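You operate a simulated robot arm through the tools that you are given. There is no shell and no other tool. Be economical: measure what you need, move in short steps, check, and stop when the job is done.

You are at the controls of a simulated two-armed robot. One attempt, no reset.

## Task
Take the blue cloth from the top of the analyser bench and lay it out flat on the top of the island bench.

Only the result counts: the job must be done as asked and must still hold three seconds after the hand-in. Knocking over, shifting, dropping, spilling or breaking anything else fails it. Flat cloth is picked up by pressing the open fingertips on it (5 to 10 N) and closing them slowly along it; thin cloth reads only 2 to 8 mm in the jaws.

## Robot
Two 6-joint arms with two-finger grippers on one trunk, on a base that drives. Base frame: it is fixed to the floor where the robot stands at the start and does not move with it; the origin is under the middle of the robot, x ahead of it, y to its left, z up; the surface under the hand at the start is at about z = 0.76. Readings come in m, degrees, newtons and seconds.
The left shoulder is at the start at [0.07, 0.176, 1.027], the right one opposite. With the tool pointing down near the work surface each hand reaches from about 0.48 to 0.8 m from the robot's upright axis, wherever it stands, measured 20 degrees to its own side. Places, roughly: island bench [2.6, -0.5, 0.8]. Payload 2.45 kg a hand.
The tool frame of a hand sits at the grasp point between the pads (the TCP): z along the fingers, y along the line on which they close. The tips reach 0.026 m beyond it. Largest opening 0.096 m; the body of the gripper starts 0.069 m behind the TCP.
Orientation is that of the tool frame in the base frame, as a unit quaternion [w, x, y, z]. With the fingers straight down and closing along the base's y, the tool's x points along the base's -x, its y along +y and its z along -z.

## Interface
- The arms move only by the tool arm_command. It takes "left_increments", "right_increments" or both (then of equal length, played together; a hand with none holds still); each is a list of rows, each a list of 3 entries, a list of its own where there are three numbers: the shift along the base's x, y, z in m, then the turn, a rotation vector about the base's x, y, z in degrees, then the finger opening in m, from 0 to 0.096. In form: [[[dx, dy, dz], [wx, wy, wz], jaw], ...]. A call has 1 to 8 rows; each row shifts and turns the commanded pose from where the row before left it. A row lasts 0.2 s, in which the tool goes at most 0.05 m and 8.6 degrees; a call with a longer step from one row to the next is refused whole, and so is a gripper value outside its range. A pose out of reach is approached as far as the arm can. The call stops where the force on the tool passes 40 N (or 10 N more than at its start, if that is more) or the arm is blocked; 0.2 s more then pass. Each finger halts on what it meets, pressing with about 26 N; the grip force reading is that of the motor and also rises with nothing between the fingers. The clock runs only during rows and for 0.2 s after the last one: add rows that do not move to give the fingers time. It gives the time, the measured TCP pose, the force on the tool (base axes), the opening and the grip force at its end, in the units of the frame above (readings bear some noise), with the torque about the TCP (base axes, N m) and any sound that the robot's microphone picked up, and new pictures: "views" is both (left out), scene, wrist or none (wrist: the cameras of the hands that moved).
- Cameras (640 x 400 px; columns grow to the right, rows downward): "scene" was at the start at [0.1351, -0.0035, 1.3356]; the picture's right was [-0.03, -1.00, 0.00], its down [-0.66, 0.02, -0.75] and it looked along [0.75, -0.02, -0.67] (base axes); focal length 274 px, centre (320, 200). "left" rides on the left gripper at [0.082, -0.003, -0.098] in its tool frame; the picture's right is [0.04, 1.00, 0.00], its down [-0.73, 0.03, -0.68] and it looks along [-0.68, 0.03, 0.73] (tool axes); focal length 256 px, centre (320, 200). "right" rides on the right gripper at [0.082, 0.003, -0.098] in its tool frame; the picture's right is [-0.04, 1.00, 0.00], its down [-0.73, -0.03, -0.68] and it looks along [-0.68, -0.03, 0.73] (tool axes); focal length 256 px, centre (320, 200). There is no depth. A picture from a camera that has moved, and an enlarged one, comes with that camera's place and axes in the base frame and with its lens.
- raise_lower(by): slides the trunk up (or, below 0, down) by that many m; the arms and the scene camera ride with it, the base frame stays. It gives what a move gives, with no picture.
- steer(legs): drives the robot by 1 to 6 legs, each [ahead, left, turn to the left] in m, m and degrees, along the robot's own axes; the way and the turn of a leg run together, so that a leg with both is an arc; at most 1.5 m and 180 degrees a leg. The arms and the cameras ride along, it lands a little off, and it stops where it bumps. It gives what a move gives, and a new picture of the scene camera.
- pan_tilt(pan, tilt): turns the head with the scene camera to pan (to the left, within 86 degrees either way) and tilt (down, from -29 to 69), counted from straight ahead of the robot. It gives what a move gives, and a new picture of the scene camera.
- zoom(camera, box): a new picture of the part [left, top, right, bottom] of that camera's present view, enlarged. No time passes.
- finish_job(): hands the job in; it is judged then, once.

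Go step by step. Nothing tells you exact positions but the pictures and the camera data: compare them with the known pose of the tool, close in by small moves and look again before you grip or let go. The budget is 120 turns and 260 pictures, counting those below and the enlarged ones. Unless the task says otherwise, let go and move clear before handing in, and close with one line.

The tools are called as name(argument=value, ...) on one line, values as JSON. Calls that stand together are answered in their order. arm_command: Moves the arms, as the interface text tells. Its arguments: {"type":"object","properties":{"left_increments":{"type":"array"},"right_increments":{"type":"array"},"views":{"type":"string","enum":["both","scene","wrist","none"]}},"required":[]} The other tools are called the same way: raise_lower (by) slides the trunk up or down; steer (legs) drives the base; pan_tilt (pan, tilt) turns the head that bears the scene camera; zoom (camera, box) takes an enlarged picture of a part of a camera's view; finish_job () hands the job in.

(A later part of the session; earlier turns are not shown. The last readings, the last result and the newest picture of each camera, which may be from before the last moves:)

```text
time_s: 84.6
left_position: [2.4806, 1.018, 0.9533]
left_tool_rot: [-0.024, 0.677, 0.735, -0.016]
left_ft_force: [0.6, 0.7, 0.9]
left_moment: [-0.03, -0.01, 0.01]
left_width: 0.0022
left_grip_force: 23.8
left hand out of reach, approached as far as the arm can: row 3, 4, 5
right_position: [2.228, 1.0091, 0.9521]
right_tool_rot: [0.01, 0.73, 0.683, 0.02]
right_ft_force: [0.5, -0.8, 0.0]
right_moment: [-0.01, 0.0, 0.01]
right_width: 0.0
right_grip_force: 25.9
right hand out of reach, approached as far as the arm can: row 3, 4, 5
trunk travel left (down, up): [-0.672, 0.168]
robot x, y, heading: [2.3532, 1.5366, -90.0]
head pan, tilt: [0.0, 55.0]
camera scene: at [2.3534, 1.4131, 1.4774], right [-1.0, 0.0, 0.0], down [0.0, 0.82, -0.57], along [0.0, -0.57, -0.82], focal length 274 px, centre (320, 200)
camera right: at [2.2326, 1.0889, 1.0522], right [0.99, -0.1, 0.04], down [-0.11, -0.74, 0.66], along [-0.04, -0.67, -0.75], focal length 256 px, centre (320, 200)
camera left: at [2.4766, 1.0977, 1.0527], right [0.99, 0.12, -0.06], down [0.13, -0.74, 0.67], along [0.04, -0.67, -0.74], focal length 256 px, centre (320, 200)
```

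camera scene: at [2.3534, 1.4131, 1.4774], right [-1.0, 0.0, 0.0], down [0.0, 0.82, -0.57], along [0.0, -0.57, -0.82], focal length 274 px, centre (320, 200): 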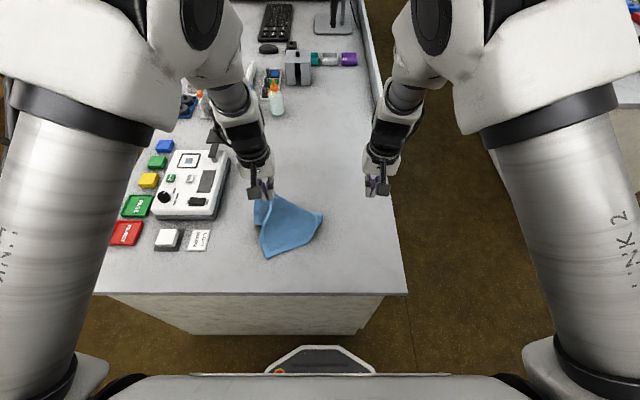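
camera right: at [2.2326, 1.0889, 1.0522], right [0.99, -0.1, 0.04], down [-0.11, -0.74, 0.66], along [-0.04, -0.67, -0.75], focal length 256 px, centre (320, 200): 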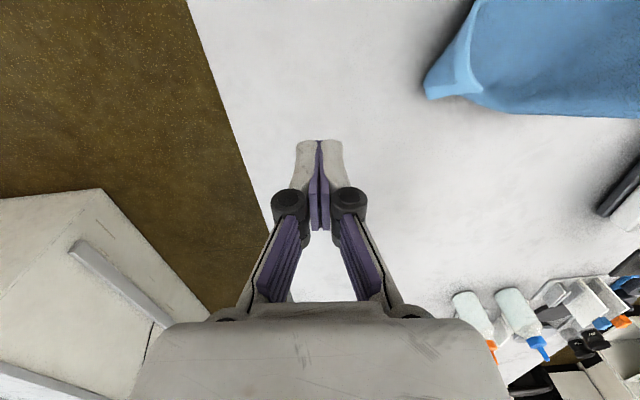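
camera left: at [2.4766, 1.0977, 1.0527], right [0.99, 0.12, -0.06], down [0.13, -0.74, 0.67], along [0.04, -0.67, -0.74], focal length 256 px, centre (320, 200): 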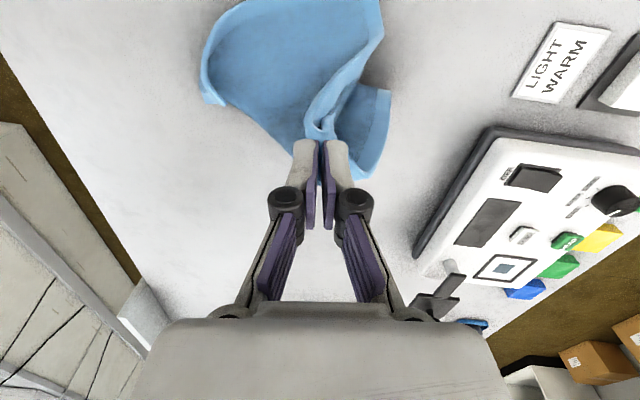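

The arms' sideways limit gets tighter closer in, so the hands were forced apart and the right corner slipped out. The left hand still holds its corner over the island, so nothing is lost. I'll move the left hand forward, lay the cloth down, and then drag it toward me so it trails out flat.

arm_command(left_increments=[[[-0.005, -0.025, 0], [0, 0, -2], 0.0], [[-0.005, -0.025, 0], [0, 0, -2], 0.0], [[-0.005, -0.025, 0], [0, 0, -0.7], 0.0], [[0, 0, 0], [0, 0, 0], 0.0]], right_increments=[[[0, -0.02, 0.03], [0, 0, 0], 0.03], [[0, -0.02, 0.04], [0, 0, 0], 0.03], [[-0.02, -0.02, 0.04], [0, 0, 0], 0.03], [[-0.02, 0, 0.03], [0, 0, 0], 0.03]], views="scene")

steer(legs=[[0.02, -0.06, 0]])

raise_lower(by=-0.08)

zoom(camera="scene", box=[160, 100, 440, 300])

```text
time_s: 85.6
left_position: [2.456, 0.948, 0.9513]
left_tool_rot: [-0.005, 0.723, 0.691, -0.002]
left_ft_force: [0.1, 0.0, -0.1]
left_moment: [-0.05, 0.01, 0.04]
left_width: 0.0028
left_grip_force: 28.4
right_position: [2.196, 0.9511, 1.0916]
right_tool_rot: [0.0, 0.715, 0.699, 0.001]
right_ft_force: [-0.8, 1.0, 0.5]
right_moment: [-0.02, 0.0, -0.01]
right_width: 0.0299
right_grip_force: 0.0
trunk travel left (down, up): [-0.672, 0.168]
robot x, y, heading: [2.3484, 1.5349, -89.9]
head pan, tilt: [0.0, 55.0]
camera scene: at [2.3522, 1.4137, 1.4774], right [-1.0, 0.0, 0.0], down [0.0, 0.82, -0.57], along [0.0, -0.57, -0.82], focal length 274 px, centre (320, 200)
```

scene: 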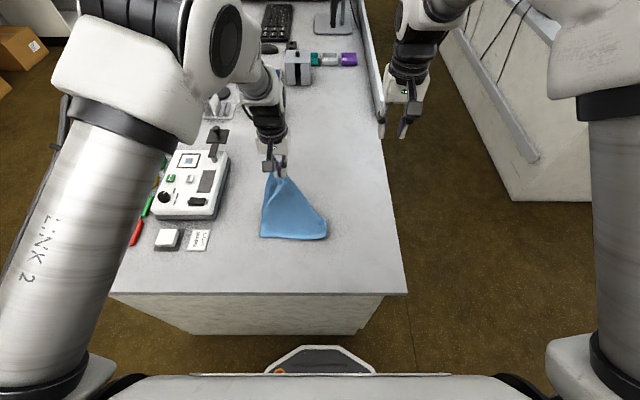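

```text
time_s: 86.6
left_position: [2.3984, 0.9277, 0.9508]
left_tool_rot: [-0.006, 0.722, 0.692, -0.004]
left_ft_force: [0.1, -0.3, 0.6]
left_moment: [0.04, 0.01, -0.01]
left_width: 0.0032
left_grip_force: 28.0
right_position: [2.1398, 0.9332, 1.0916]
right_tool_rot: [-0.002, 0.715, 0.699, 0.002]
right_ft_force: [0.6, -0.6, 1.1]
right_moment: [0.02, -0.01, -0.01]
right_width: 0.03
right_grip_force: 0.0
trunk travel left (down, up): [-0.672, 0.168]
robot x, y, heading: [2.2948, 1.5152, -89.9]
head pan, tilt: [0.0, 55.0]
camera scene: at [2.2958, 1.394, 1.4775], right [-1.0, 0.0, 0.0], down [0.0, 0.82, -0.57], along [0.0, -0.57, -0.82], focal length 274 px, centre (320, 200)
```

scene: 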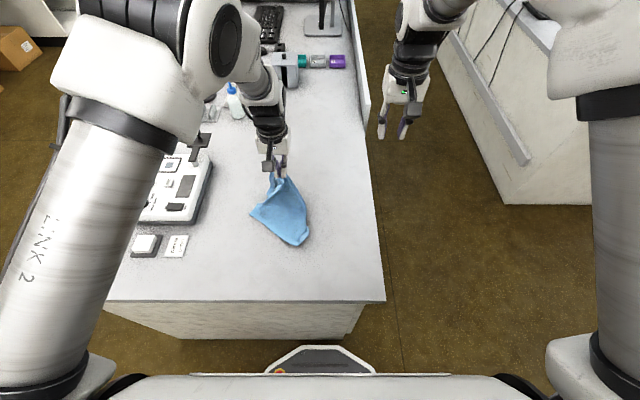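

```text
time_s: 87.8
left_position: [2.3969, 0.9267, 0.8711]
left_tool_rot: [-0.003, 0.722, 0.692, -0.001]
left_ft_force: [-0.4, 0.4, 0.0]
left_moment: [-0.01, -0.02, 0.01]
left_width: 0.0019
left_grip_force: 23.7
right_position: [2.1386, 0.9316, 1.011]
right_tool_rot: [-0.001, 0.715, 0.699, 0.002]
right_ft_force: [-0.3, 0.2, 0.5]
right_moment: [-0.05, 0.0, -0.06]
right_width: 0.0299
right_grip_force: 0.1
trunk travel left (down, up): [-0.592, 0.248]
robot x, y, heading: [2.2899, 1.5177, -89.6]
head pan, tilt: [0.0, 55.0]
```

```text
2.00 times, centred on (300, 200) of scene
camera zoom: at [2.2933, 1.3933, 1.3974], right [-1.0, 0.0, 0.0], down [0.0, 0.82, -0.57], along [0.0, -0.57, -0.82], focal length 548 px, centre (360, 200)
```

zoom: 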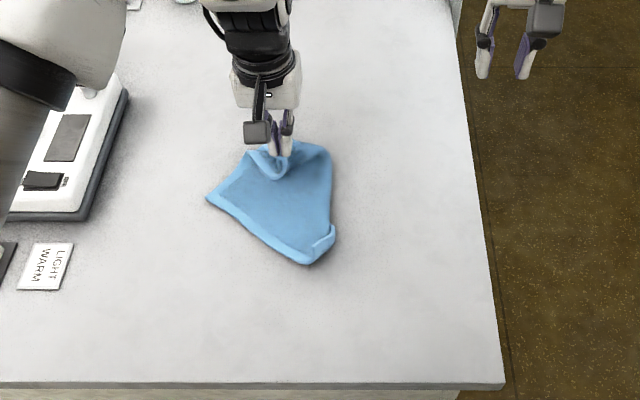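

The cloth is partly draped toward me. I'll lower further, then push the held corner away with the left arm so the cloth trails out toward me.

raise_lower(by=-0.055)

arm_command(left_increments=[[[0, -0.02, 0], [0, 0, 0], 0.0], [[0.0, -0.02, 0], [0, 0, 0], 0.0], [[0.0, -0.02, 0], [0, 0, 0], 0.0], [[0, -0.02, 0], [0, 0, 0], 0.0], [[0, -0.02, 0], [0, 0, 0], 0.0], [[0, -0.02, 0], [0, 0, 0], 0.0]], views="scene")

zoom(camera="scene", box=[160, 70, 440, 270])

```text
time_s: 88.7
left_position: [2.3973, 0.9279, 0.8158]
left_tool_rot: [-0.004, 0.723, 0.691, -0.003]
left_ft_force: [1.1, 0.1, 0.4]
left_moment: [0.0, 0.03, 0.02]
left_width: 0.0028
left_grip_force: 24.0
right_position: [2.1371, 0.9315, 0.9562]
right_tool_rot: [-0.001, 0.715, 0.699, 0.001]
right_ft_force: [-0.7, -0.5, 0.1]
right_moment: [-0.03, 0.01, -0.01]
right_width: 0.0301
right_grip_force: 0.0
trunk travel left (down, up): [-0.537, 0.303]
robot x, y, heading: [2.2942, 1.5146, -89.7]
head pan, tilt: [0.0, 55.0]
```

```text
time_s: 90.1
left_position: [2.397, 0.8061, 0.8148]
left_tool_rot: [-0.005, 0.722, 0.692, -0.002]
left_ft_force: [-0.5, 0.6, -0.2]
left_moment: [0.03, 0.03, 0.01]
left_width: 0.0023
left_grip_force: 22.5
right_position: [2.1392, 0.9318, 0.9554]
right_tool_rot: [-0.001, 0.715, 0.699, 0.002]
right_ft_force: [-0.7, 0.2, 0.4]
right_moment: [0.03, 0.01, 0.01]
right_width: 0.0299
right_grip_force: 0.1
trunk travel left (down, up): [-0.537, 0.303]
robot x, y, heading: [2.2908, 1.5146, -90.1]
head pan, tilt: [0.0, 55.0]
camera scene: at [2.2941, 1.3923, 1.3423], right [-1.0, 0.0, 0.0], down [0.0, 0.82, -0.57], along [0.0, -0.57, -0.82], focal length 274 px, centre (320, 200)
```

scene: 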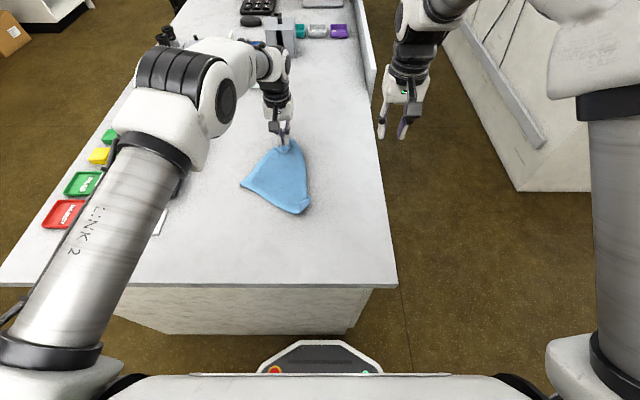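

```text
2.00 times, centred on (300, 170) of scene
camera zoom: at [2.2941, 1.3923, 1.3423], right [-1.0, 0.0, 0.0], down [0.0, 0.82, -0.57], along [0.0, -0.57, -0.82], focal length 548 px, centre (360, 260)
```

zoom: 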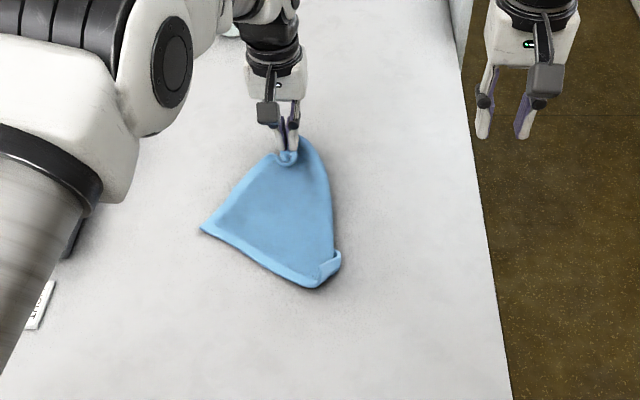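

The cloth is trailing, but the right part seems folded. I'll zoom in closer.

zoom(camera="scene", box=[230, 130, 330, 220])

zoom(camera="left", box=[0, 0, 640, 400])

```text
4.44 times, centred on (280, 175) of scene
camera zoom: at [2.2941, 1.3923, 1.3423], right [-1.0, 0.0, 0.0], down [0.0, 0.82, -0.57], along [0.0, -0.57, -0.82], focal length 1218 px, centre (498, 311)
```

zoom: 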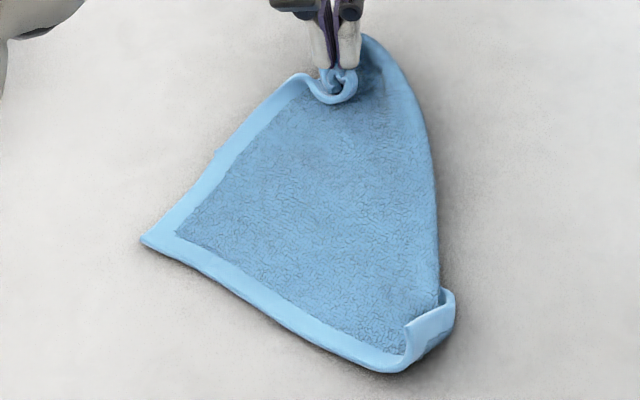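

```text
1.00 times, centred on (320, 200) of left (not enlarged: the box is as wide or as high as the picture)
camera zoom: at [2.3985, 0.8862, 0.9139], right [1.0, 0.0, -0.01], down [0.0, -0.74, 0.68], along [-0.01, -0.68, -0.74], focal length 256 px, centre (320, 200)
```

zoom: 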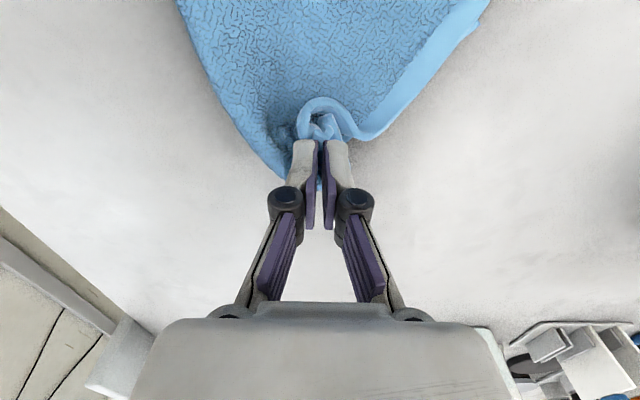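

Only a strip along the right side is folded under. If I pivot the held corner to my right, the hemmed left edge should turn across in front of me, ready for a clean two-handed re-lay. I'll drag it right with the base.

steer(legs=[[0, -0.12, 0]])

zoom(camera="scene", box=[160, 90, 360, 230])

```text
time_s: 91.3
left_position: [2.2761, 0.8073, 0.817]
left_tool_rot: [-0.004, 0.723, 0.691, -0.001]
left_ft_force: [0.2, -0.2, 0.8]
left_moment: [-0.02, -0.06, -0.01]
left_width: 0.0027
left_grip_force: 22.2
right_position: [2.0176, 0.9315, 0.9557]
right_tool_rot: [-0.001, 0.715, 0.699, 0.002]
right_ft_force: [-0.7, 0.6, 0.8]
right_moment: [-0.01, -0.02, 0.01]
right_width: 0.03
right_grip_force: 0.0
trunk travel left (down, up): [-0.537, 0.303]
robot x, y, heading: [2.1719, 1.5145, -89.9]
head pan, tilt: [0.0, 55.0]
camera scene: at [2.1728, 1.3931, 1.3424], right [-1.0, 0.0, 0.0], down [0.0, 0.82, -0.57], along [0.0, -0.57, -0.82], focal length 274 px, centre (320, 200)
```

scene: 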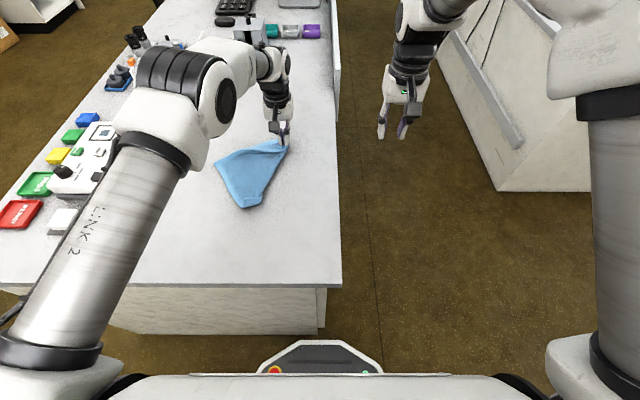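

```text
2.86 times, centred on (260, 160) of scene
camera zoom: at [2.1728, 1.3931, 1.3424], right [-1.0, 0.0, 0.0], down [0.0, 0.82, -0.57], along [0.0, -0.57, -0.82], focal length 783 px, centre (491, 314)
```

zoom: 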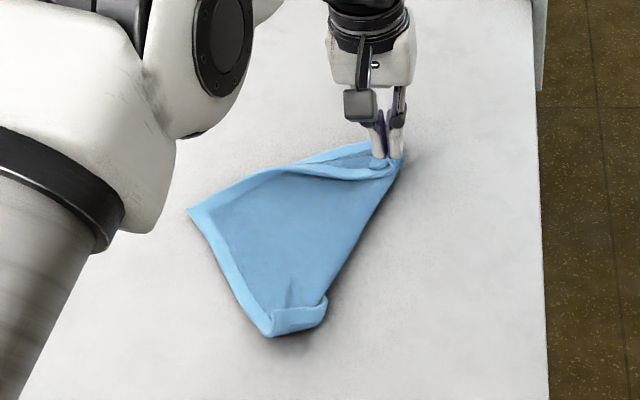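

The hemmed edge now runs across in front of me, from about (2.28, 0.81) to (2.47, 0.87), with the body toward me. I'll release, raise, shift the base left so both hands can reach that edge at long reach, and look.

arm_command(left_increments=[[[0, 0, -0.01], [0, 0, 0], 0.0], [[0, 0, 0], [0, 0, 0], 0.02], [[0, 0, 0], [0, 0, 0], 0.04], [[0, 0, 0.03], [0, 0, 0], 0.04], [[0, 0, 0.04], [0, 0, 0], 0.04], [[0, 0, 0.04], [0, 0, 0], 0.04]], views="none")

steer(legs=[[0, 0.2, 0]])

zoom(camera="scene", box=[220, 60, 420, 200])

```text
time_s: 92.8
left_position: [2.2763, 0.8055, 0.9158]
left_tool_rot: [-0.005, 0.723, 0.691, -0.003]
left_ft_force: [0.4, -0.5, -0.3]
left_moment: [-0.01, 0.0, 0.02]
left_width: 0.0399
left_grip_force: 0.0
right_position: [2.0185, 0.9316, 0.9558]
right_tool_rot: [-0.001, 0.715, 0.699, 0.002]
right_ft_force: [-0.1, -0.5, -0.1]
right_moment: [-0.01, -0.02, -0.01]
right_width: 0.0299
right_grip_force: 0.0
trunk travel left (down, up): [-0.537, 0.303]
robot x, y, heading: [2.1697, 1.5168, -89.8]
head pan, tilt: [0.0, 55.0]
```

```text
time_s: 94.3
left_position: [2.476, 0.8054, 0.9155]
left_tool_rot: [-0.004, 0.722, 0.692, -0.003]
left_ft_force: [0.2, -0.8, -0.3]
left_moment: [-0.02, 0.01, -0.03]
left_width: 0.04
left_grip_force: 0.1
right_position: [2.2176, 0.9318, 0.9563]
right_tool_rot: [-0.001, 0.716, 0.699, 0.002]
right_ft_force: [-0.1, -0.2, -0.2]
right_moment: [-0.02, -0.01, -0.03]
right_width: 0.0301
right_grip_force: 0.0
trunk travel left (down, up): [-0.537, 0.303]
robot x, y, heading: [2.3702, 1.5178, -89.8]
head pan, tilt: [0.0, 55.0]
camera scene: at [2.3728, 1.3934, 1.3424], right [-1.0, 0.0, 0.0], down [0.0, 0.82, -0.57], along [0.0, -0.57, -0.82], focal length 274 px, centre (320, 200)
```

scene: 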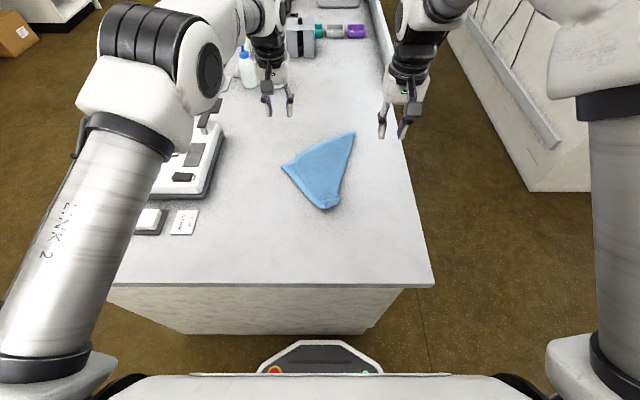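

```text
2.86 times, centred on (320, 130) of scene
camera zoom: at [2.3728, 1.3934, 1.3424], right [-1.0, 0.0, 0.0], down [0.0, 0.82, -0.57], along [0.0, -0.57, -0.82], focal length 783 px, centre (320, 400)
```

zoom: 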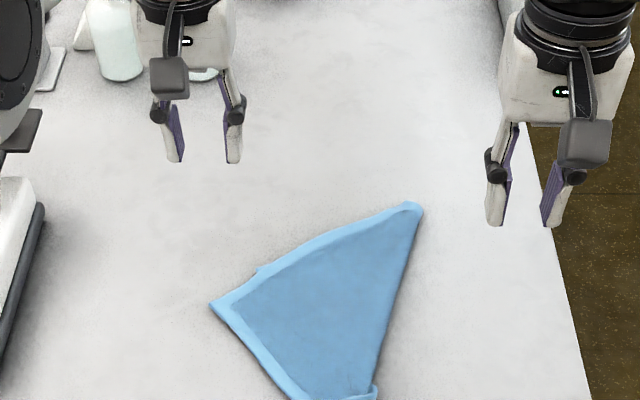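

With the edge relaxed it's a clear 0.25 m hem, from A≈(2.267, 0.745) to B≈(2.478, 0.884), and one corner is folded underneath. I'll move the right hand above a point just inside A and the left hand just inside B.

arm_command(left_increments=[[[-0.006, 0.02, 0], [0, 0, 2.4], 0.03], [[-0.007, 0.02, -0.015], [0, 0, 0], 0.03], [[-0.007, 0.02, -0.02], [0, 0, 0], 0.03], [[-0.006, 0.015, -0.02], [0, 0, 0], 0.03], [[0, 0, 0], [0, 0, 0], 0.03], [[0, 0, 0], [0, 0, 0], 0.03]], right_increments=[[[0.013, -0.035, 0], [0, 0, 1.4], 0.03], [[0.013, -0.035, -0.02], [0, 0, 0], 0.03], [[0.013, -0.035, -0.025], [0, 0, 0], 0.03], [[0.014, -0.03, -0.025], [0, 0, 0], 0.03], [[0.014, -0.03, -0.026], [0, 0, 0], 0.03], [[0, 0, 0], [0, 0, 0], 0.03]], views="both")

```text
time_s: 95.7
left_position: [2.4489, 0.8837, 0.8613]
left_tool_rot: [-0.004, 0.708, 0.706, -0.003]
left_ft_force: [-0.3, -0.3, 0.7]
left_moment: [-0.04, 0.02, 0.01]
left_width: 0.03
left_grip_force: 0.0
right_position: [2.2793, 0.7781, 0.8618]
right_tool_rot: [-0.002, 0.707, 0.708, 0.002]
right_ft_force: [-0.8, 0.6, 0.6]
right_moment: [0.01, -0.01, -0.02]
right_width: 0.03
right_grip_force: 0.0
right hand out of reach, approached as far as the arm can: row 5
trunk travel left (down, up): [-0.537, 0.303]
robot x, y, heading: [2.3711, 1.5159, -90.0]
head pan, tilt: [0.0, 55.0]
camera scene: at [2.3722, 1.3958, 1.3427], right [-1.0, 0.0, 0.0], down [0.0, 0.82, -0.57], along [0.0, -0.57, -0.82], focal length 274 px, centre (320, 200)
camera right: at [2.2825, 0.8589, 0.9607], right [1.0, -0.04, 0.0], down [-0.03, -0.74, 0.68], along [-0.03, -0.68, -0.74], focal length 256 px, centre (320, 200)
camera left: at [2.4471, 0.9646, 0.9595], right [1.0, 0.04, -0.01], down [0.03, -0.74, 0.68], along [0.02, -0.68, -0.74], focal length 256 px, centre (320, 200)
```

scene: 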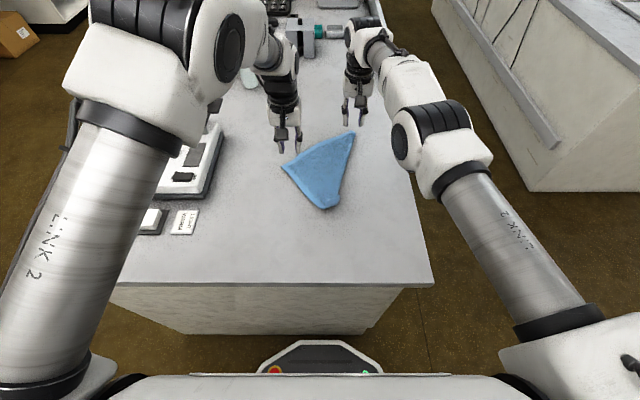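
right: 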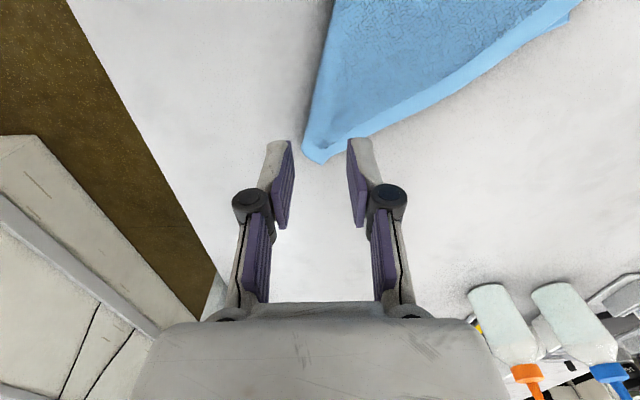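
left: 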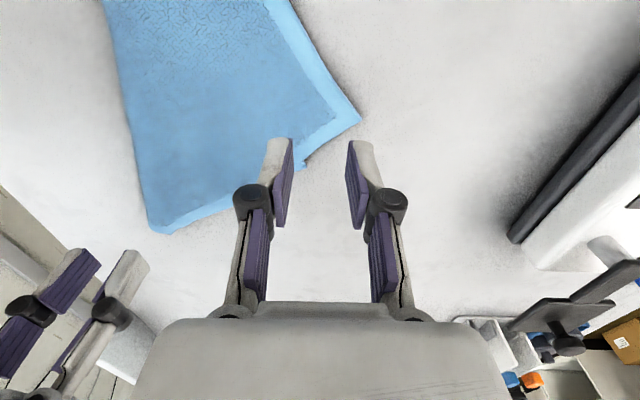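

The right arm is at its reach limit just short of corner A. I'll edge the base forward 0.02 m, still clear of the cabinet, and set the hands onto the grip points.

steer(legs=[[0.02, 0, 0]])

arm_command(left_increments=[[[0.002, 0.012, -0.02], [0, 0, 0], 0.03], [[0, 0.009, -0.02], [0, 0, 0], 0.03], [[0, 0, -0.012], [0, 0, 0], 0.03], [[0, 0, 0], [0, 0, 0], 0.03]], right_increments=[[[0.01, 0, -0.02], [0, 0, 0], 0.028], [[0.01, 0, -0.02], [0, 0, 0], 0.028], [[0, 0, -0.012], [0, 0, 0], 0.028], [[0, 0, 0], [0, 0, 0], 0.028]], views="wrist")

```text
time_s: 96.5
left_position: [2.4493, 0.8623, 0.8602]
left_tool_rot: [-0.004, 0.708, 0.706, -0.002]
left_ft_force: [0.4, 0.1, -0.3]
left_moment: [-0.02, -0.01, 0.0]
left_width: 0.0303
left_grip_force: 0.2
right_position: [2.2789, 0.7562, 0.8601]
right_tool_rot: [-0.001, 0.706, 0.708, 0.001]
right_ft_force: [-0.5, -0.2, 1.6]
right_moment: [0.01, 0.02, -0.02]
right_width: 0.03
right_grip_force: 0.1
trunk travel left (down, up): [-0.537, 0.303]
robot x, y, heading: [2.3724, 1.4936, -89.9]
head pan, tilt: [0.0, 55.0]
camera scene: at [2.3721, 1.3743, 1.3425], right [-1.0, 0.0, 0.0], down [0.0, 0.82, -0.57], along [0.0, -0.57, -0.82], focal length 274 px, centre (320, 200)
```

scene: 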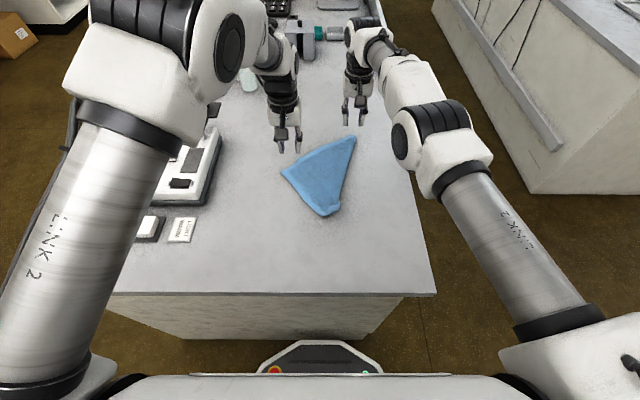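

```text
time_s: 97.5
left_position: [2.451, 0.8838, 0.8084]
left_tool_rot: [-0.005, 0.707, 0.707, -0.003]
left_ft_force: [-0.3, -1.0, 0.7]
left_moment: [0.02, -0.05, 0.0]
left_width: 0.0302
left_grip_force: 0.0
right_position: [2.2967, 0.761, 0.8089]
right_tool_rot: [0.0, 0.706, 0.708, 0.001]
right_ft_force: [-0.4, 0.0, 0.4]
right_moment: [0.02, -0.02, 0.03]
right_width: 0.0279
right_grip_force: 0.1
right hand out of reach, approached as far as the arm can: row 2
trunk travel left (down, up): [-0.537, 0.303]
robot x, y, heading: [2.3682, 1.4982, -89.8]
head pan, tilt: [0.0, 55.0]
camera right: at [2.2998, 0.843, 0.908], right [1.0, -0.04, 0.0], down [-0.03, -0.74, 0.68], along [-0.03, -0.68, -0.74], focal length 256 px, centre (320, 200)
camera left: at [2.4496, 0.9641, 0.9062], right [1.0, 0.04, -0.01], down [0.03, -0.74, 0.68], along [0.02, -0.68, -0.74], focal length 256 px, centre (320, 200)
```

right: 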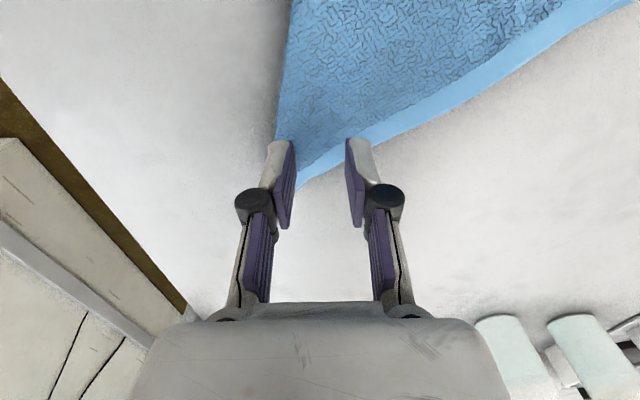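
left: 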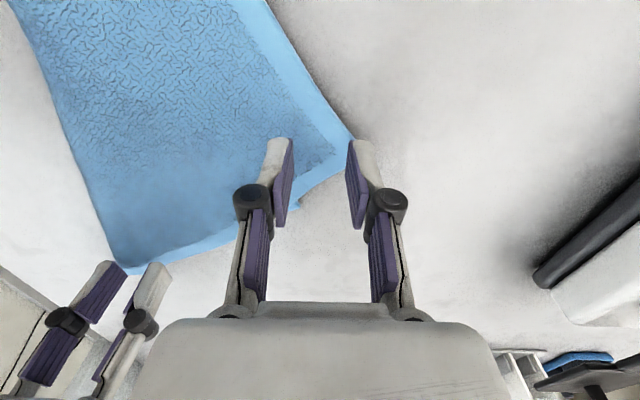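

The tips are about 1 cm above the table, with the fingers straddling the corners. I'll narrow the jaws and move a little further into the cloth.

arm_command(left_increments=[[[-0.007, 0.014, 0], [0, 0, 0], 0.024], [[0, 0, -0.005], [0, 0, 0], 0.024], [[0, 0, -0.003], [0, 0, 0], 0.024], [[0, 0, 0], [0, 0, 0], 0.024]], right_increments=[[[0.005, 0.008, 0], [0, 0, 0], 0.02], [[0, 0, -0.005], [0, 0, 0], 0.02], [[0, 0, -0.003], [0, 0, 0], 0.02], [[0, 0, 0], [0, 0, 0], 0.02]], views="wrist")

```text
time_s: 98.5
left_position: [2.446, 0.8969, 0.8012]
left_tool_rot: [-0.007, 0.707, 0.707, -0.004]
left_ft_force: [0.8, 0.4, -0.6]
left_moment: [-0.01, -0.04, 0.03]
left_width: 0.0239
left_grip_force: 0.1
right_position: [2.3029, 0.7648, 0.7995]
right_tool_rot: [0.0, 0.707, 0.707, 0.002]
right_ft_force: [0.7, -0.4, 0.5]
right_moment: [0.01, -0.01, -0.05]
right_width: 0.0198
right_grip_force: 0.1
right hand out of reach, approached as far as the arm can: row 1
trunk travel left (down, up): [-0.537, 0.303]
robot x, y, heading: [2.3726, 1.4981, -90.0]
head pan, tilt: [0.0, 55.0]
camera right: at [2.3063, 0.8463, 0.8996], right [1.0, -0.04, 0.0], down [-0.03, -0.74, 0.68], along [-0.03, -0.68, -0.74], focal length 256 px, centre (320, 200)
camera left: at [2.444, 0.9772, 0.899], right [1.0, 0.04, -0.01], down [0.04, -0.74, 0.68], along [0.02, -0.68, -0.74], focal length 256 px, centre (320, 200)
```

right: 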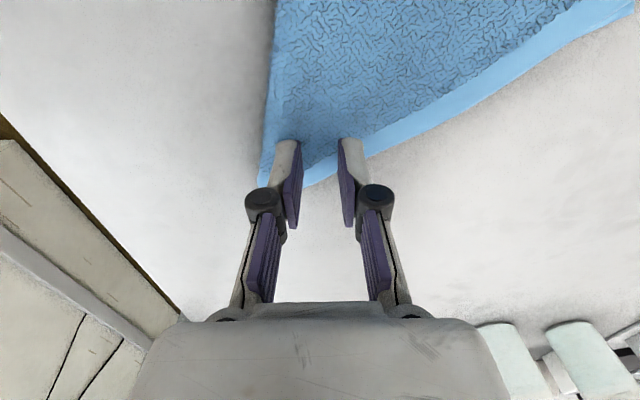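
left: 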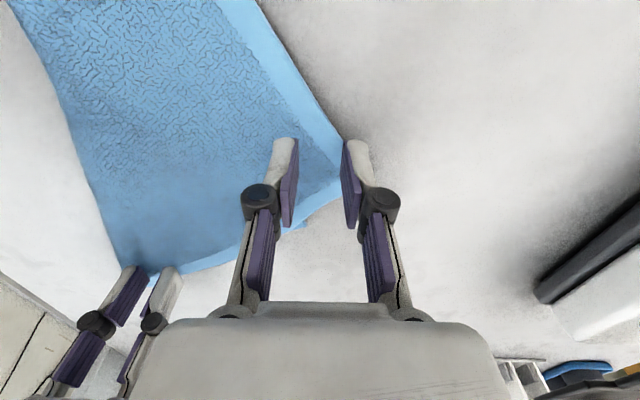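

The right hand is on the cloth. I'll nudge the left hand inward slightly and press both down to contact.

arm_command(left_increments=[[[-0.006, 0.006, 0], [0, 0, 0], 0.019], [[0, 0, -0.004], [0, 0, 0], 0.019], [[0, 0, -0.003], [0, 0, 0], 0.019], [[0, 0, 0], [0, 0, 0], 0.019]], right_increments=[[[0, 0, 0], [0, 0, 0], 0.02], [[0, 0, -0.004], [0, 0, 0], 0.02], [[0, 0, -0.003], [0, 0, 0], 0.02], [[0, 0, 0], [0, 0, 0], 0.02]], views="wrist")

```text
time_s: 99.5
left_position: [2.4462, 0.8989, 0.7953]
left_tool_rot: [-0.008, 0.704, 0.711, -0.006]
left_ft_force: [-0.2, -0.8, -0.5]
left_moment: [0.01, -0.05, 0.0]
left_width: 0.0191
left_grip_force: 0.2
right_position: [2.3044, 0.7649, 0.7931]
right_tool_rot: [-0.001, 0.707, 0.708, 0.002]
right_ft_force: [0.5, 0.3, 2.3]
right_moment: [0.04, -0.01, 0.01]
right_width: 0.02
right_grip_force: 0.1
trunk travel left (down, up): [-0.537, 0.303]
robot x, y, heading: [2.3719, 1.4995, -89.9]
head pan, tilt: [0.0, 55.0]
camera right: at [2.3063, 0.8464, 0.893], right [1.0, -0.04, 0.0], down [-0.03, -0.74, 0.68], along [-0.03, -0.68, -0.74], focal length 256 px, centre (320, 200)
camera left: at [2.4427, 0.98, 0.8937], right [1.0, 0.05, -0.02], down [0.05, -0.74, 0.68], along [0.02, -0.68, -0.74], focal length 256 px, centre (320, 200)
```

right: 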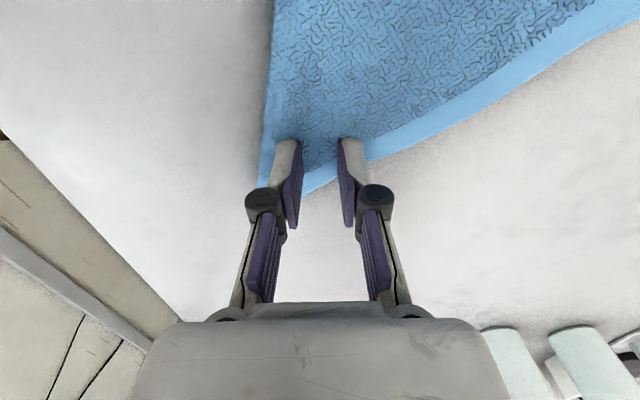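
left: 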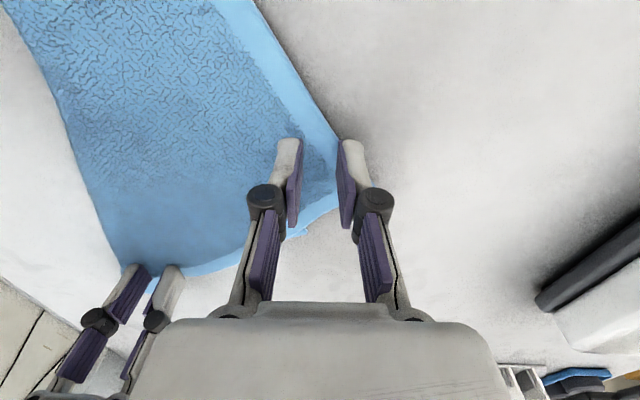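

The left hand is at its sideways limit. I'll move it 1 cm away from me and narrow its jaws so both fingertips sit on the cloth, then press down.

arm_command(left_increments=[[[0.002, -0.01, 0.003], [0, 0, -1], 0.015], [[0, 0, -0.004], [0, 0, 0], 0.015], [[0, 0, -0.003], [0, 0, 0], 0.015], [[0, 0, -0.002], [0, 0, 0], 0.015], [[0, 0, 0], [0, 0, 0], 0.015]], right_increments=[[[0, 0, 0], [0, 0, 0], 0.02], [[0, 0, -0.001], [0, 0, 0], 0.02], [[0, 0, -0.001], [0, 0, 0], 0.02], [[0, 0, 0], [0, 0, 0], 0.02], [[0, 0, 0], [0, 0, 0], 0.02]], views="wrist")

```text
time_s: 100.7
left_position: [2.4405, 0.8933, 0.7893]
left_tool_rot: [-0.004, 0.715, 0.699, -0.004]
left_ft_force: [1.5, -0.6, 12.9]
left_moment: [-0.06, -0.12, -0.03]
left_width: 0.0148
left_grip_force: 0.1
right_position: [2.302, 0.7667, 0.7932]
right_tool_rot: [0.0, 0.706, 0.708, 0.001]
right_ft_force: [-0.3, -0.7, 3.3]
right_moment: [-0.02, 0.02, 0.01]
right_width: 0.0197
right_grip_force: 0.0
trunk travel left (down, up): [-0.537, 0.303]
robot x, y, heading: [2.3711, 1.4957, -89.7]
head pan, tilt: [0.0, 55.0]
camera right: at [2.3063, 0.8474, 0.892], right [1.0, -0.04, 0.0], down [-0.03, -0.74, 0.68], along [-0.03, -0.68, -0.74], focal length 256 px, centre (320, 200)
camera left: at [2.4393, 0.975, 0.8867], right [1.0, 0.02, -0.01], down [0.02, -0.73, 0.68], along [0.01, -0.68, -0.74], focal length 256 px, centre (320, 200)
```

right: 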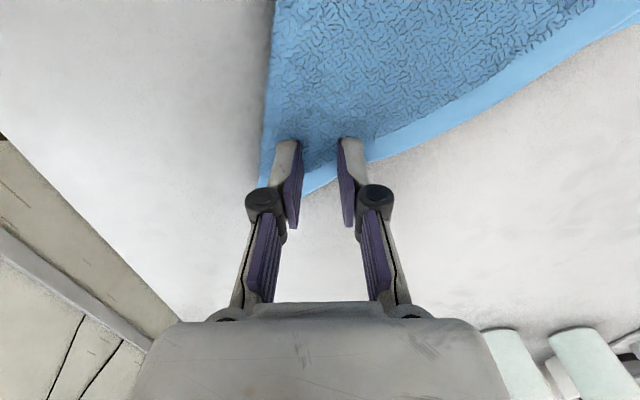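
left: 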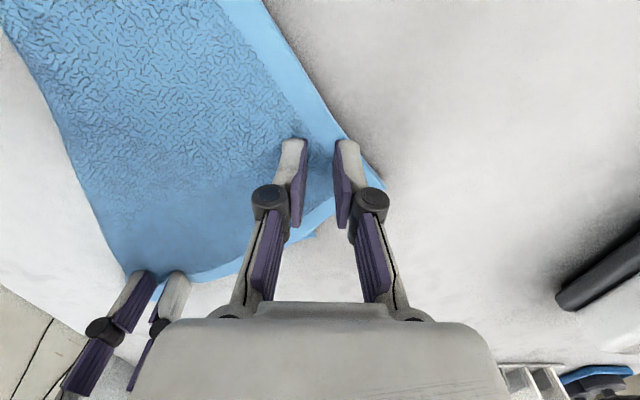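

Both left fingertips are on the cloth now. I'll press the right a bit more, ease off the left, and close both slowly.

arm_command(left_increments=[[[0, 0, 0.001], [0, 0, 0], 0.015], [[0, 0, 0], [0, 0, 0], 0.013], [[0, 0, 0], [0, 0, 0], 0.01], [[0, 0, 0], [0, 0, 0], 0.007], [[0, 0, 0], [0, 0, 0], 0.004], [[0, 0, 0], [0, 0, 0], 0.001], [[0, 0, 0], [0, 0, 0], 0.0], [[0, 0, 0], [0, 0, 0], 0.0]], right_increments=[[[0, 0, -0.002], [0, 0, 0], 0.02], [[0, 0, 0], [0, 0, 0], 0.016], [[0, 0, 0], [0, 0, 0], 0.012], [[0, 0, 0], [0, 0, 0], 0.009], [[0, 0, 0], [0, 0, 0], 0.006], [[0, 0, 0], [0, 0, 0], 0.003], [[0, 0, 0], [0, 0, 0], 0.0], [[0, 0, 0], [0, 0, 0], 0.0]], views="wrist")

```text
time_s: 102.5
left_position: [2.4404, 0.894, 0.7891]
left_tool_rot: [-0.003, 0.714, 0.701, -0.003]
left_ft_force: [-1.4, -0.1, 1.2]
left_moment: [-0.03, 0.02, 0.0]
left_width: 0.0
left_grip_force: 26.1
right_position: [2.3033, 0.7656, 0.7903]
right_tool_rot: [-0.001, 0.707, 0.707, 0.002]
right_ft_force: [0.1, 0.0, 10.3]
right_moment: [0.05, 0.02, -0.01]
right_width: 0.0033
right_grip_force: 26.4
trunk travel left (down, up): [-0.537, 0.303]
robot x, y, heading: [2.3712, 1.4968, -90.0]
head pan, tilt: [0.0, 55.0]
camera right: at [2.3061, 0.8471, 0.8899], right [1.0, -0.04, 0.0], down [-0.03, -0.73, 0.68], along [-0.03, -0.68, -0.74], focal length 256 px, centre (320, 200)
camera left: at [2.4395, 0.9749, 0.8873], right [1.0, 0.02, -0.01], down [0.02, -0.74, 0.68], along [0.01, -0.68, -0.74], focal length 256 px, centre (320, 200)
```

right: 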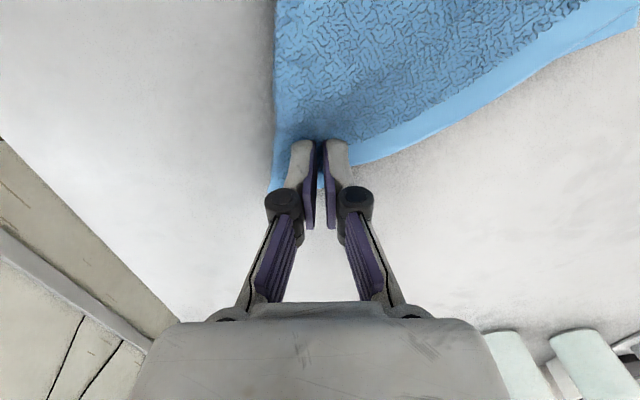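
left: 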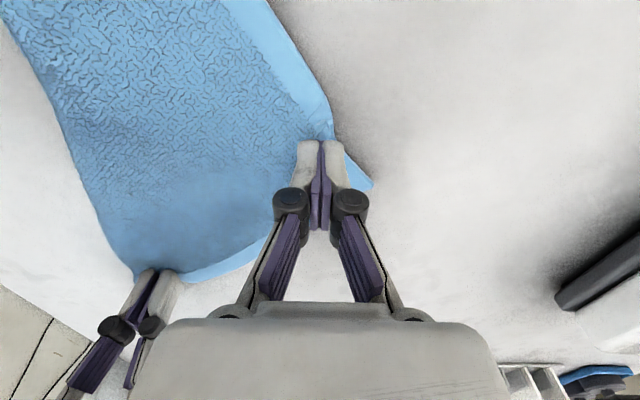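

The right hand has the cloth but the left closed on nothing. I'll reopen the left, press harder (about 9 N), and close again.

arm_command(left_increments=[[[0, 0, 0.006], [0, 0, 0], 0.0], [[0, 0.0, 0], [0, 0, 0], 0.019], [[0, 0.0, -0.005], [0, 0, 0], 0.019], [[0, 0, -0.002], [0, 0, 0], 0.019], [[0, 0, 0], [0, 0, 0], 0.019]], views="wrist")

```text
time_s: 103.7
left_position: [2.4403, 0.8947, 0.7884]
left_tool_rot: [-0.004, 0.715, 0.699, -0.003]
left_ft_force: [1.5, -2.8, 10.8]
left_moment: [-0.1, -0.04, 0.02]
left_width: 0.019
left_grip_force: 0.1
right_position: [2.3034, 0.7648, 0.7901]
right_tool_rot: [0.0, 0.706, 0.708, 0.001]
right_ft_force: [-1.2, -2.0, 9.2]
right_moment: [0.0, 0.02, 0.0]
right_width: 0.0034
right_grip_force: 25.4
trunk travel left (down, up): [-0.537, 0.303]
robot x, y, heading: [2.3726, 1.4935, -89.8]
head pan, tilt: [0.0, 55.0]
camera left: at [2.4394, 0.9747, 0.8868], right [1.0, 0.02, -0.01], down [0.02, -0.73, 0.68], along [0.01, -0.68, -0.73], focal length 256 px, centre (320, 200)
```

left: 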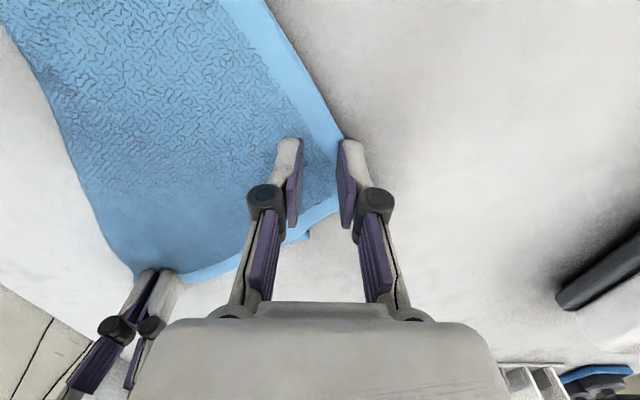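

The outer finger is again right at the hem. Turning the tool slightly lets me reach further in, so I'll lift, yaw −5°, shift inward and press.

arm_command(left_increments=[[[0, 0, 0.007], [0, 0, -5], 0.019], [[-0.012, 0.004, 0], [0, 0, 0], 0.019], [[0, 0.0, 0], [0, 0, 0], 0.019], [[0, 0, -0.005], [0, 0, 0], 0.019], [[0, 0, -0.002], [0, 0, 0], 0.019], [[0, 0, 0], [0, 0, 0], 0.019]], views="wrist")

```text
time_s: 105.1
left_position: [2.4358, 0.8926, 0.789]
left_tool_rot: [-0.005, 0.742, 0.67, -0.004]
left_ft_force: [2.1, -1.7, 10.5]
left_moment: [-0.08, -0.09, -0.02]
left_width: 0.0191
left_grip_force: 0.0
left hand out of reach, approached as far as the arm can: row 2
right_position: [2.3027, 0.7662, 0.7903]
right_tool_rot: [-0.001, 0.707, 0.708, 0.001]
right_ft_force: [-0.1, -2.3, 9.4]
right_moment: [-0.03, 0.04, 0.02]
right_width: 0.0035
right_grip_force: 26.4
trunk travel left (down, up): [-0.537, 0.303]
robot x, y, heading: [2.3728, 1.4978, -89.8]
head pan, tilt: [0.0, 55.0]
camera left: at [2.4421, 0.9734, 0.887], right [1.0, -0.06, -0.01], down [-0.04, -0.73, 0.68], along [-0.05, -0.68, -0.74], focal length 256 px, centre (320, 200)
```

left: 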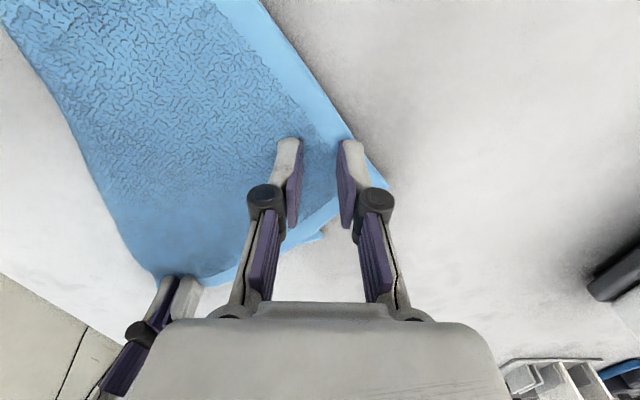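

Now both fingertips are on the cloth at about 10 N. I'll close slowly while keeping the press on.

arm_command(left_increments=[[[0, 0, 0], [0, 0, 0], 0.017], [[0, 0, -0.0005], [0, 0, 0], 0.014], [[0, 0, 0], [0, 0, 0], 0.011], [[0, 0, -0.0005], [0, 0, 0], 0.008], [[0, 0, 0], [0, 0, 0], 0.006], [[0, 0, 0], [0, 0, 0], 0.003], [[0, 0, 0], [0, 0, 0], 0.0], [[0, 0, 0], [0, 0, 0], 0.0]], views="wrist")

```text
time_s: 106.9
left_position: [2.4358, 0.8954, 0.7882]
left_tool_rot: [-0.005, 0.742, 0.67, -0.004]
left_ft_force: [0.6, -1.9, 16.7]
left_moment: [-0.05, 0.0, -0.02]
left_width: 0.0027
left_grip_force: 25.9
right_position: [2.3025, 0.7654, 0.7915]
right_tool_rot: [0.0, 0.706, 0.708, 0.001]
right_ft_force: [0.3, -0.9, 5.9]
right_moment: [0.0, 0.02, 0.02]
right_width: 0.0034
right_grip_force: 26.3
trunk travel left (down, up): [-0.537, 0.303]
robot x, y, heading: [2.3698, 1.4998, -90.0]
head pan, tilt: [0.0, 55.0]
camera left: at [2.442, 0.9743, 0.8859], right [1.0, -0.06, -0.01], down [-0.04, -0.73, 0.68], along [-0.05, -0.68, -0.74], focal length 256 px, centre (320, 200)
```

left: 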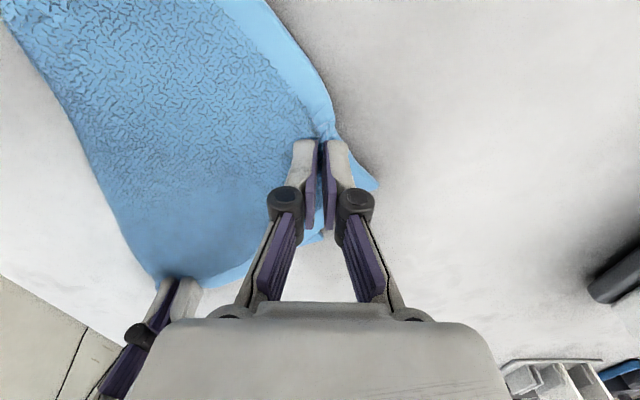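

Both corners are held again (2.7 mm and 3.4 mm). I'll lift with the trunk so the arms keep their relative pose.

raise_lower(by=0.24)

pan_tilt(pan=0, tilt=50)

zoom(camera="scene", box=[220, 60, 420, 200])

```text
time_s: 109.4
left_position: [2.4359, 0.8924, 1.0262]
left_tool_rot: [-0.006, 0.742, 0.67, -0.003]
left_ft_force: [-0.3, -0.2, -0.1]
left_moment: [0.0, -0.02, 0.01]
left_width: 0.0
left_grip_force: 26.2
right_position: [2.3034, 0.7638, 1.0291]
right_tool_rot: [-0.001, 0.706, 0.708, 0.002]
right_ft_force: [1.1, 0.2, -0.2]
right_moment: [-0.04, 0.02, -0.01]
right_width: 0.0037
right_grip_force: 25.7
trunk travel left (down, up): [-0.777, 0.063]
robot x, y, heading: [2.3711, 1.4999, -89.7]
head pan, tilt: [0.0, 55.0]
```

```text
time_s: 110.1
left_position: [2.4357, 0.8919, 1.0262]
left_tool_rot: [-0.006, 0.742, 0.67, -0.004]
left_ft_force: [0.2, 1.1, 0.8]
left_moment: [-0.01, 0.03, -0.02]
left_width: 0.0
left_grip_force: 25.4
right_position: [2.3028, 0.7638, 1.0302]
right_tool_rot: [-0.001, 0.707, 0.707, 0.002]
right_ft_force: [0.3, -0.6, -1.0]
right_moment: [-0.01, -0.02, 0.03]
right_width: 0.0034
right_grip_force: 25.6
trunk travel left (down, up): [-0.777, 0.063]
robot x, y, heading: [2.3711, 1.4978, -89.8]
head pan, tilt: [0.0, 50.0]
camera scene: at [2.3721, 1.3683, 1.5888], right [-1.0, 0.0, 0.0], down [0.0, 0.77, -0.64], along [0.0, -0.64, -0.77], focal length 274 px, centre (320, 200)
```

scene: 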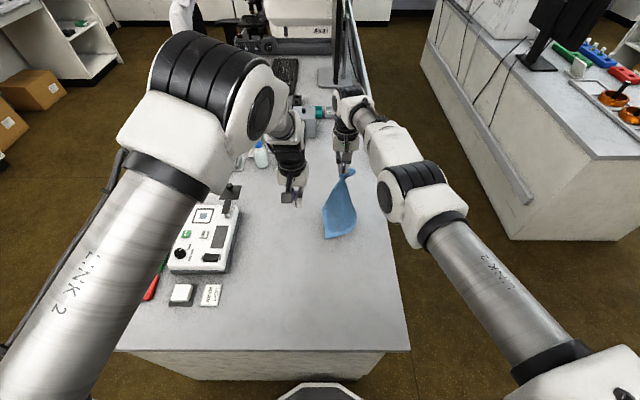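

```text
2.86 times, centred on (320, 130) of scene
camera zoom: at [2.3721, 1.3683, 1.5888], right [-1.0, 0.0, 0.0], down [0.0, 0.77, -0.64], along [0.0, -0.64, -0.77], focal length 783 px, centre (320, 400)
```

zoom: 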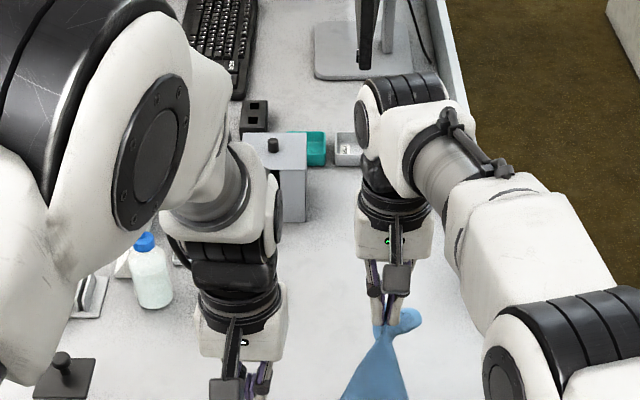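

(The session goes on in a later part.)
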